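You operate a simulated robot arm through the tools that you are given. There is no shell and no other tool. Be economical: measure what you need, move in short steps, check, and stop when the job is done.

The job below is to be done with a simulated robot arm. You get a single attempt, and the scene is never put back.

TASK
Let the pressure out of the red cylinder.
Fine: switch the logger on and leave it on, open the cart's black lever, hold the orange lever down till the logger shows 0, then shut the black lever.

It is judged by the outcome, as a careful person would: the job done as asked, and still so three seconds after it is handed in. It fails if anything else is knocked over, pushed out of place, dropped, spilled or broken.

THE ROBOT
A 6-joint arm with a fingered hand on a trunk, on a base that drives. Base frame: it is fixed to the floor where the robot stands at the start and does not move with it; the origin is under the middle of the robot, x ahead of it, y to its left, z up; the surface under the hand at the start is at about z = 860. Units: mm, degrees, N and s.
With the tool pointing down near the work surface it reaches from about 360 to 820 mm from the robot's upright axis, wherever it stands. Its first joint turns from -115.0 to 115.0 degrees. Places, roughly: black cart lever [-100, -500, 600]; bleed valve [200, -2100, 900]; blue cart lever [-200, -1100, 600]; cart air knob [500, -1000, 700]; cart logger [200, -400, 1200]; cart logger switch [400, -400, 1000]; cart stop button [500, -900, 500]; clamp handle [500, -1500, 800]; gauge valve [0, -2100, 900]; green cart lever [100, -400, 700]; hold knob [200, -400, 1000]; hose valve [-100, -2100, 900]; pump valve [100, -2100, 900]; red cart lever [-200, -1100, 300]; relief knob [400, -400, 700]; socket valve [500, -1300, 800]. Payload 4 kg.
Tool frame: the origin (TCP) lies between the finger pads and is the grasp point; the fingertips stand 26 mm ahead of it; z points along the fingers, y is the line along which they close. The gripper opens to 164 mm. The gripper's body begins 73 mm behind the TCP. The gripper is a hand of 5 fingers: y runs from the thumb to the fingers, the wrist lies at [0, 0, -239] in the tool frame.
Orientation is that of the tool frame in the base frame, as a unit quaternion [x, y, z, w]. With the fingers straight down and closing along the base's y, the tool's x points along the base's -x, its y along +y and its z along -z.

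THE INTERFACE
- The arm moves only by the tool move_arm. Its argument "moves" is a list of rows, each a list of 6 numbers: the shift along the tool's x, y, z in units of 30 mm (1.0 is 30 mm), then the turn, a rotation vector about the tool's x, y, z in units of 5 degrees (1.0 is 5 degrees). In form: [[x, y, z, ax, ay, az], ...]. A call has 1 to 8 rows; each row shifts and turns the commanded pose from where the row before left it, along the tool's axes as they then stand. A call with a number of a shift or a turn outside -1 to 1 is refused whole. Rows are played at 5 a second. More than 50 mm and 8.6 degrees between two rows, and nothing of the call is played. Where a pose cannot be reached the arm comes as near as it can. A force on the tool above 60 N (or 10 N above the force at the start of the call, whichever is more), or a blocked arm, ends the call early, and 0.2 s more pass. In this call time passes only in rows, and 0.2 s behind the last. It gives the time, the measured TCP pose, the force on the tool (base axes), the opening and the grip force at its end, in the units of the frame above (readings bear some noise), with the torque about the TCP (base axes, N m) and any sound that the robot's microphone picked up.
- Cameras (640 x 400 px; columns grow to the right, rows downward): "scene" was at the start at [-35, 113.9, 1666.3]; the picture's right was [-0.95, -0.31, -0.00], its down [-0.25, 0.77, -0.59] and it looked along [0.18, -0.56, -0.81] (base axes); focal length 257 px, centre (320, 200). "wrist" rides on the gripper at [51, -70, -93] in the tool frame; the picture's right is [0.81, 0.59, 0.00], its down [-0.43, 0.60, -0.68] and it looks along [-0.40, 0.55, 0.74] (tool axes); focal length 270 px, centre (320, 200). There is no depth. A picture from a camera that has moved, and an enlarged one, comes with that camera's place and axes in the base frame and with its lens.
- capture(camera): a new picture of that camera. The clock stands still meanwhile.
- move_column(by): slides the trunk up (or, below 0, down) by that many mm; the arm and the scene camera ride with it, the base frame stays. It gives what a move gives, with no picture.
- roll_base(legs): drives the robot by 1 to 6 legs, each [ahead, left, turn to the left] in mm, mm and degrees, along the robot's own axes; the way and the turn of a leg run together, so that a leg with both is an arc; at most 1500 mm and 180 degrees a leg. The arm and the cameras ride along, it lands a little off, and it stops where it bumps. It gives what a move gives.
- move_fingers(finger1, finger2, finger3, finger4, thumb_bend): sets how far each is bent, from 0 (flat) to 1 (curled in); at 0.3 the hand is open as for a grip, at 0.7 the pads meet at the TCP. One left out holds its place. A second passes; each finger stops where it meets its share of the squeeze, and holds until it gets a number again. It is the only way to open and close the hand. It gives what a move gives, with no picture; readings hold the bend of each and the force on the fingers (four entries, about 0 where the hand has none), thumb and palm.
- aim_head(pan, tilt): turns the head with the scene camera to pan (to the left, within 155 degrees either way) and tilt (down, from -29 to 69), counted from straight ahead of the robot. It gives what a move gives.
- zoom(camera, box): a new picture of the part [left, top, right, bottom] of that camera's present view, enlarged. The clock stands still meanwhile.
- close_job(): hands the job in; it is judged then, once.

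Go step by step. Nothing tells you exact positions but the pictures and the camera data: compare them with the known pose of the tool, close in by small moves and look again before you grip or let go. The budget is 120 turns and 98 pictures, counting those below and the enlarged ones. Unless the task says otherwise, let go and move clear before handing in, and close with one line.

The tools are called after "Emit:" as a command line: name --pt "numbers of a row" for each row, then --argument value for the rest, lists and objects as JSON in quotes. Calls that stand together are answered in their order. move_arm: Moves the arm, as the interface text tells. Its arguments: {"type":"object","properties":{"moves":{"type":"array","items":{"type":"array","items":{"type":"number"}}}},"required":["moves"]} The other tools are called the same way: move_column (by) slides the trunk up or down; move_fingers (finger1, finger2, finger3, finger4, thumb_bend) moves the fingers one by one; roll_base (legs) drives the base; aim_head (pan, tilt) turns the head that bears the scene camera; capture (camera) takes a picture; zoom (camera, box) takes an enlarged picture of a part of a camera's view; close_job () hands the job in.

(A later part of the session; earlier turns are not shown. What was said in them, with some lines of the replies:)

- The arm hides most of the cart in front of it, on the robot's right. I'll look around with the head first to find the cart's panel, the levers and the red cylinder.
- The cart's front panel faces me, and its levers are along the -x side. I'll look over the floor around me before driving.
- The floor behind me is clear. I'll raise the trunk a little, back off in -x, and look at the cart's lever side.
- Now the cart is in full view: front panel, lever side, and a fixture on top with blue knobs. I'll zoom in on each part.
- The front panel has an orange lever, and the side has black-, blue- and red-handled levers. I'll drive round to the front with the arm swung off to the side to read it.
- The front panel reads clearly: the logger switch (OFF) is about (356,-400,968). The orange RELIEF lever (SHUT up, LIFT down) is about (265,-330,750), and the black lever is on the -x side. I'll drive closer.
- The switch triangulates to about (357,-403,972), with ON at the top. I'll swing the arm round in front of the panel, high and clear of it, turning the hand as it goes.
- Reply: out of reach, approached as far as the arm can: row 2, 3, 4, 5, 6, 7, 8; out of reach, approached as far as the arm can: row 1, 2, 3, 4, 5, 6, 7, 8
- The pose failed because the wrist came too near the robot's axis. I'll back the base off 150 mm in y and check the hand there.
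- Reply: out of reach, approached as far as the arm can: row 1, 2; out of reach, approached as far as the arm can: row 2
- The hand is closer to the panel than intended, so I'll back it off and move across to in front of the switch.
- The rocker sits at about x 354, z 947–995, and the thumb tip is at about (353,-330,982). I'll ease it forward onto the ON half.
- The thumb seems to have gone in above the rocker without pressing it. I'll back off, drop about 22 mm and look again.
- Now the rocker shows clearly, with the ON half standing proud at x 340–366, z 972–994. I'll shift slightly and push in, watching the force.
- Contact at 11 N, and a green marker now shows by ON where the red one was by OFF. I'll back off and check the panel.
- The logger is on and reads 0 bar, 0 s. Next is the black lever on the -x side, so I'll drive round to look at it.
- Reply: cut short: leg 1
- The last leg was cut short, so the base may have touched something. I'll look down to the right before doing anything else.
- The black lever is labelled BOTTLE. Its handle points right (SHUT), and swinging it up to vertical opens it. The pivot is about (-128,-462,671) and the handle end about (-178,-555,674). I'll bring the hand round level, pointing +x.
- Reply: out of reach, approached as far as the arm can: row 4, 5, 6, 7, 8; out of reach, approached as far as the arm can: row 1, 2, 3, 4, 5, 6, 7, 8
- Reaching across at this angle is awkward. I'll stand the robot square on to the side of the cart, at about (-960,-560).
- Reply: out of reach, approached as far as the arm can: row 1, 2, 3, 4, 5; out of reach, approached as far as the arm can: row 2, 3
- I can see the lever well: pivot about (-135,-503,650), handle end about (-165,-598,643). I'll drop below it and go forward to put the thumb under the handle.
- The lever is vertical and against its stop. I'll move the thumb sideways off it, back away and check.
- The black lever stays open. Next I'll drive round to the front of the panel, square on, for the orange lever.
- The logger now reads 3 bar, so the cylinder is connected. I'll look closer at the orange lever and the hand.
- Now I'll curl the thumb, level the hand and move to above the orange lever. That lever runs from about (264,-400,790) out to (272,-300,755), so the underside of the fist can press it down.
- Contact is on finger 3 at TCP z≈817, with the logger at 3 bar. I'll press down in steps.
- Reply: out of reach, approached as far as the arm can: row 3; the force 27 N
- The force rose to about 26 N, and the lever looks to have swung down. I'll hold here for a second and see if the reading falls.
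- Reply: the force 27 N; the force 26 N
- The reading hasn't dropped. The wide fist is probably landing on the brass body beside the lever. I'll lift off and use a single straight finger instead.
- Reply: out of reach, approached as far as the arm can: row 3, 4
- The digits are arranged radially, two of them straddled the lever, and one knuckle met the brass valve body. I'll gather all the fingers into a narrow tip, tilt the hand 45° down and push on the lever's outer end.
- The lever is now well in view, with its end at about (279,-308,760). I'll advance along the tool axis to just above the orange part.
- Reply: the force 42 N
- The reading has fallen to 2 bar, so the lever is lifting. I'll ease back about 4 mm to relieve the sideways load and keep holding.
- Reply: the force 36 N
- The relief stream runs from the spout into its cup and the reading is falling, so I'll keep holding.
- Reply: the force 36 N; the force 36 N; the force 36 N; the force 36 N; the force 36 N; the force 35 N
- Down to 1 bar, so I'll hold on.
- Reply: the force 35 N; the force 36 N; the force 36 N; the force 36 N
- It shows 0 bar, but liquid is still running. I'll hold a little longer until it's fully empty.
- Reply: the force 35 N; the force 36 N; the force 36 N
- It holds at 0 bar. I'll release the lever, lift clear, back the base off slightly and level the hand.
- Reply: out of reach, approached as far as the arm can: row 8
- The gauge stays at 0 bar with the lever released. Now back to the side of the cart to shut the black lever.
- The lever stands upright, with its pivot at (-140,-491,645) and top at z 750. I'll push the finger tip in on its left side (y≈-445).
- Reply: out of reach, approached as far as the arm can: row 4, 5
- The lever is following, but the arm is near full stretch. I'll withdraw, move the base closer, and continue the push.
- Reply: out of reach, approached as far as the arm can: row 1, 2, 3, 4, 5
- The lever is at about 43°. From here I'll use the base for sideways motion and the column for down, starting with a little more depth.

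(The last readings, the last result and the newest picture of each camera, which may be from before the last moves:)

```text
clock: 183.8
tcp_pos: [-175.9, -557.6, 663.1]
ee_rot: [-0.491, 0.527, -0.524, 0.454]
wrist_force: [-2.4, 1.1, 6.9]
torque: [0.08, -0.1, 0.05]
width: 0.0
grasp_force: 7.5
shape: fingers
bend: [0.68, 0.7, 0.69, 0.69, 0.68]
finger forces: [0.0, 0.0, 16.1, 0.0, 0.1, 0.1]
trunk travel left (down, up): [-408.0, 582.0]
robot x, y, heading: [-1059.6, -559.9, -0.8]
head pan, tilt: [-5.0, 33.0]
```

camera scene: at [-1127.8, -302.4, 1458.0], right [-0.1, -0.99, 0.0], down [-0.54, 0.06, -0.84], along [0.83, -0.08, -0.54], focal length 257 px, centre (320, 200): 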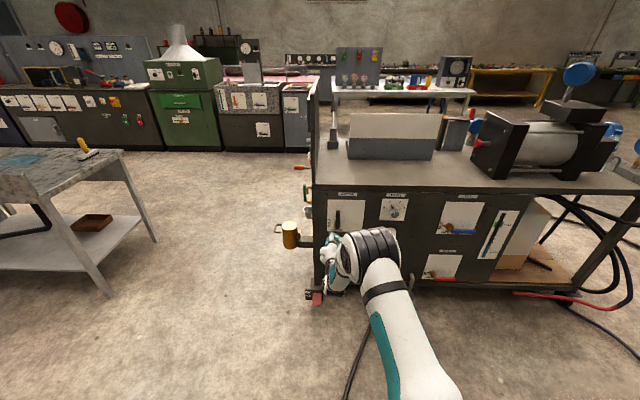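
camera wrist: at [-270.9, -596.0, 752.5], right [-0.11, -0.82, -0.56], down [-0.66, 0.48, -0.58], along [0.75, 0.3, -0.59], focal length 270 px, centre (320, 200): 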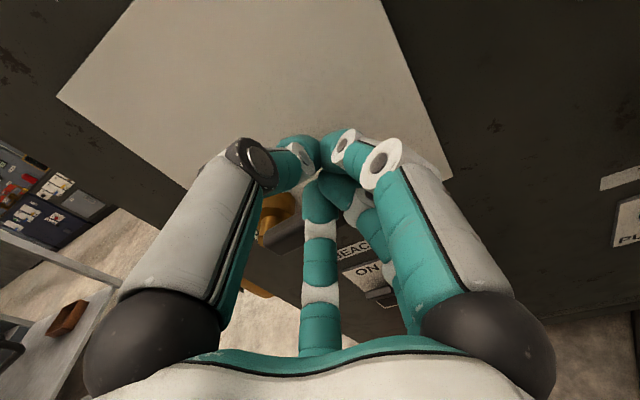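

It's at the stop. One small press more, then I'll lift off, back away and check the lever.

Emit:
move_column --by -3

Emit:
move_column --by 30

Emit:
roll_base --legs '[[-180, 0, 0]]'

Emit:
zoom --camera "wrist" --box '[200, 0, 560, 220]'

Emit:
capture --camera "scene"

```text
clock: 184.3
tcp_pos: [-177.3, -556.7, 660.0]
ee_rot: [-0.491, 0.527, -0.524, 0.454]
wrist_force: [-3.5, 0.5, 11.4]
torque: [0.07, -0.11, -0.01]
width: 0.0
grasp_force: 9.5
shape: fingers
bend: [0.68, 0.7, 0.7, 0.68, 0.68]
finger forces: [0.0, 0.1, 19.0, 0.0, 0.0, 0.0]
trunk travel left (down, up): [-405.0, 585.0]
robot x, y, heading: [-1064.7, -556.2, -0.8]
head pan, tilt: [-5.0, 33.0]
```

```text
clock: 185.1
tcp_pos: [-175.9, -556.6, 688.3]
ee_rot: [-0.493, 0.528, -0.523, 0.453]
wrist_force: [0.7, 0.2, 0.8]
torque: [0.0, 0.0, -0.01]
width: 0.0
grasp_force: 0.0
shape: fingers
bend: [0.68, 0.69, 0.68, 0.69, 0.69]
finger forces: [0.1, 0.0, 0.1, 0.0, 0.0, 0.0]
trunk travel left (down, up): [-435.0, 555.0]
robot x, y, heading: [-1063.1, -560.1, -0.8]
head pan, tilt: [-5.0, 33.0]
```

```text
clock: 186.6
tcp_pos: [-354.7, -554.8, 689.0]
ee_rot: [-0.492, 0.527, -0.524, 0.452]
wrist_force: [0.4, -0.1, -0.2]
torque: [0.0, 0.02, 0.06]
width: 0.2
grasp_force: 0.1
shape: fingers
bend: [0.68, 0.69, 0.68, 0.69, 0.69]
finger forces: [0.0, 0.1, 0.0, 0.1, 0.0, 0.0]
trunk travel left (down, up): [-435.0, 555.0]
robot x, y, heading: [-1240.4, -558.6, -0.8]
head pan, tilt: [-5.0, 33.0]
```

```text
1.78 times, centred on (380, 110) of wrist
camera zoom: at [-451.0, -594.2, 765.8], right [-0.11, -0.82, -0.56], down [-0.65, 0.48, -0.58], along [0.75, 0.3, -0.59], focal length 480 px, centre (213, 360)
```

zoom: 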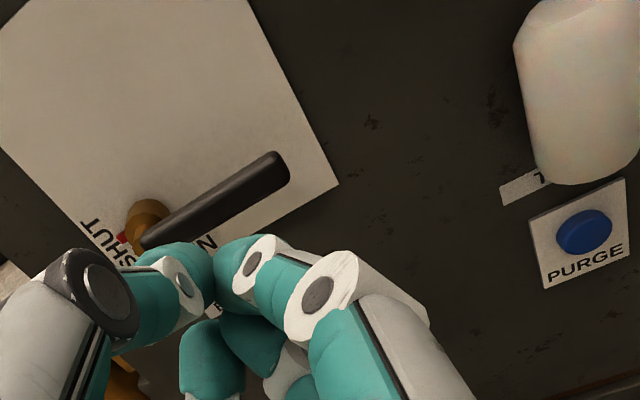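

```text
6 pictures are left
camera scene: at [-1208.9, -380.9, 1406.0], right [-0.1, -0.99, 0.0], down [-0.54, 0.06, -0.84], along [0.83, -0.09, -0.54], focal length 257 px, centre (320, 200)
```

scene: 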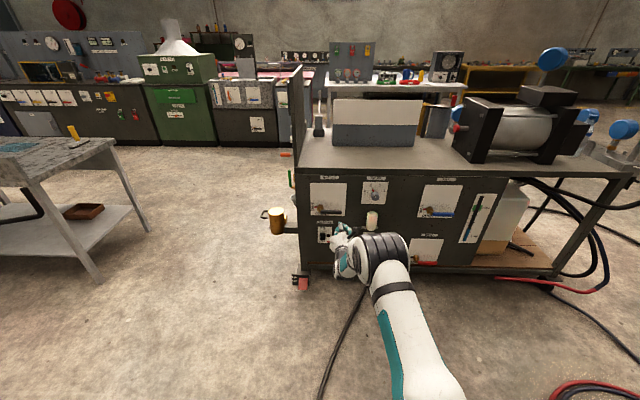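

Emit:
zoom --camera "scene" --box '[300, 165, 480, 275]'

```text
3.56 times, centred on (390, 220) of scene
camera zoom: at [-1208.9, -380.9, 1406.0], right [-0.1, -0.99, 0.0], down [-0.54, 0.06, -0.84], along [0.83, -0.09, -0.54], focal length 912 px, centre (71, 129)
```

zoom: 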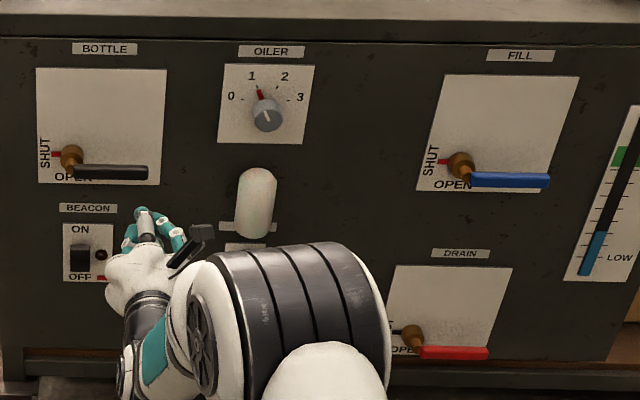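

The black lever is horizontal again with its red pointer at SHUT, the same as its neighbours. The logger was left on reading 0 bar, the orange lever has been released, and the hand is clear.

Emit:
close_job

```text
The job is handed in.
```

The red cylinder's pressure is let out. I switched the logger on and left it on, opened the black lever, and held the orange lever down until the logger showed 0 bar. I then let the orange lever go and shut the black lever again.
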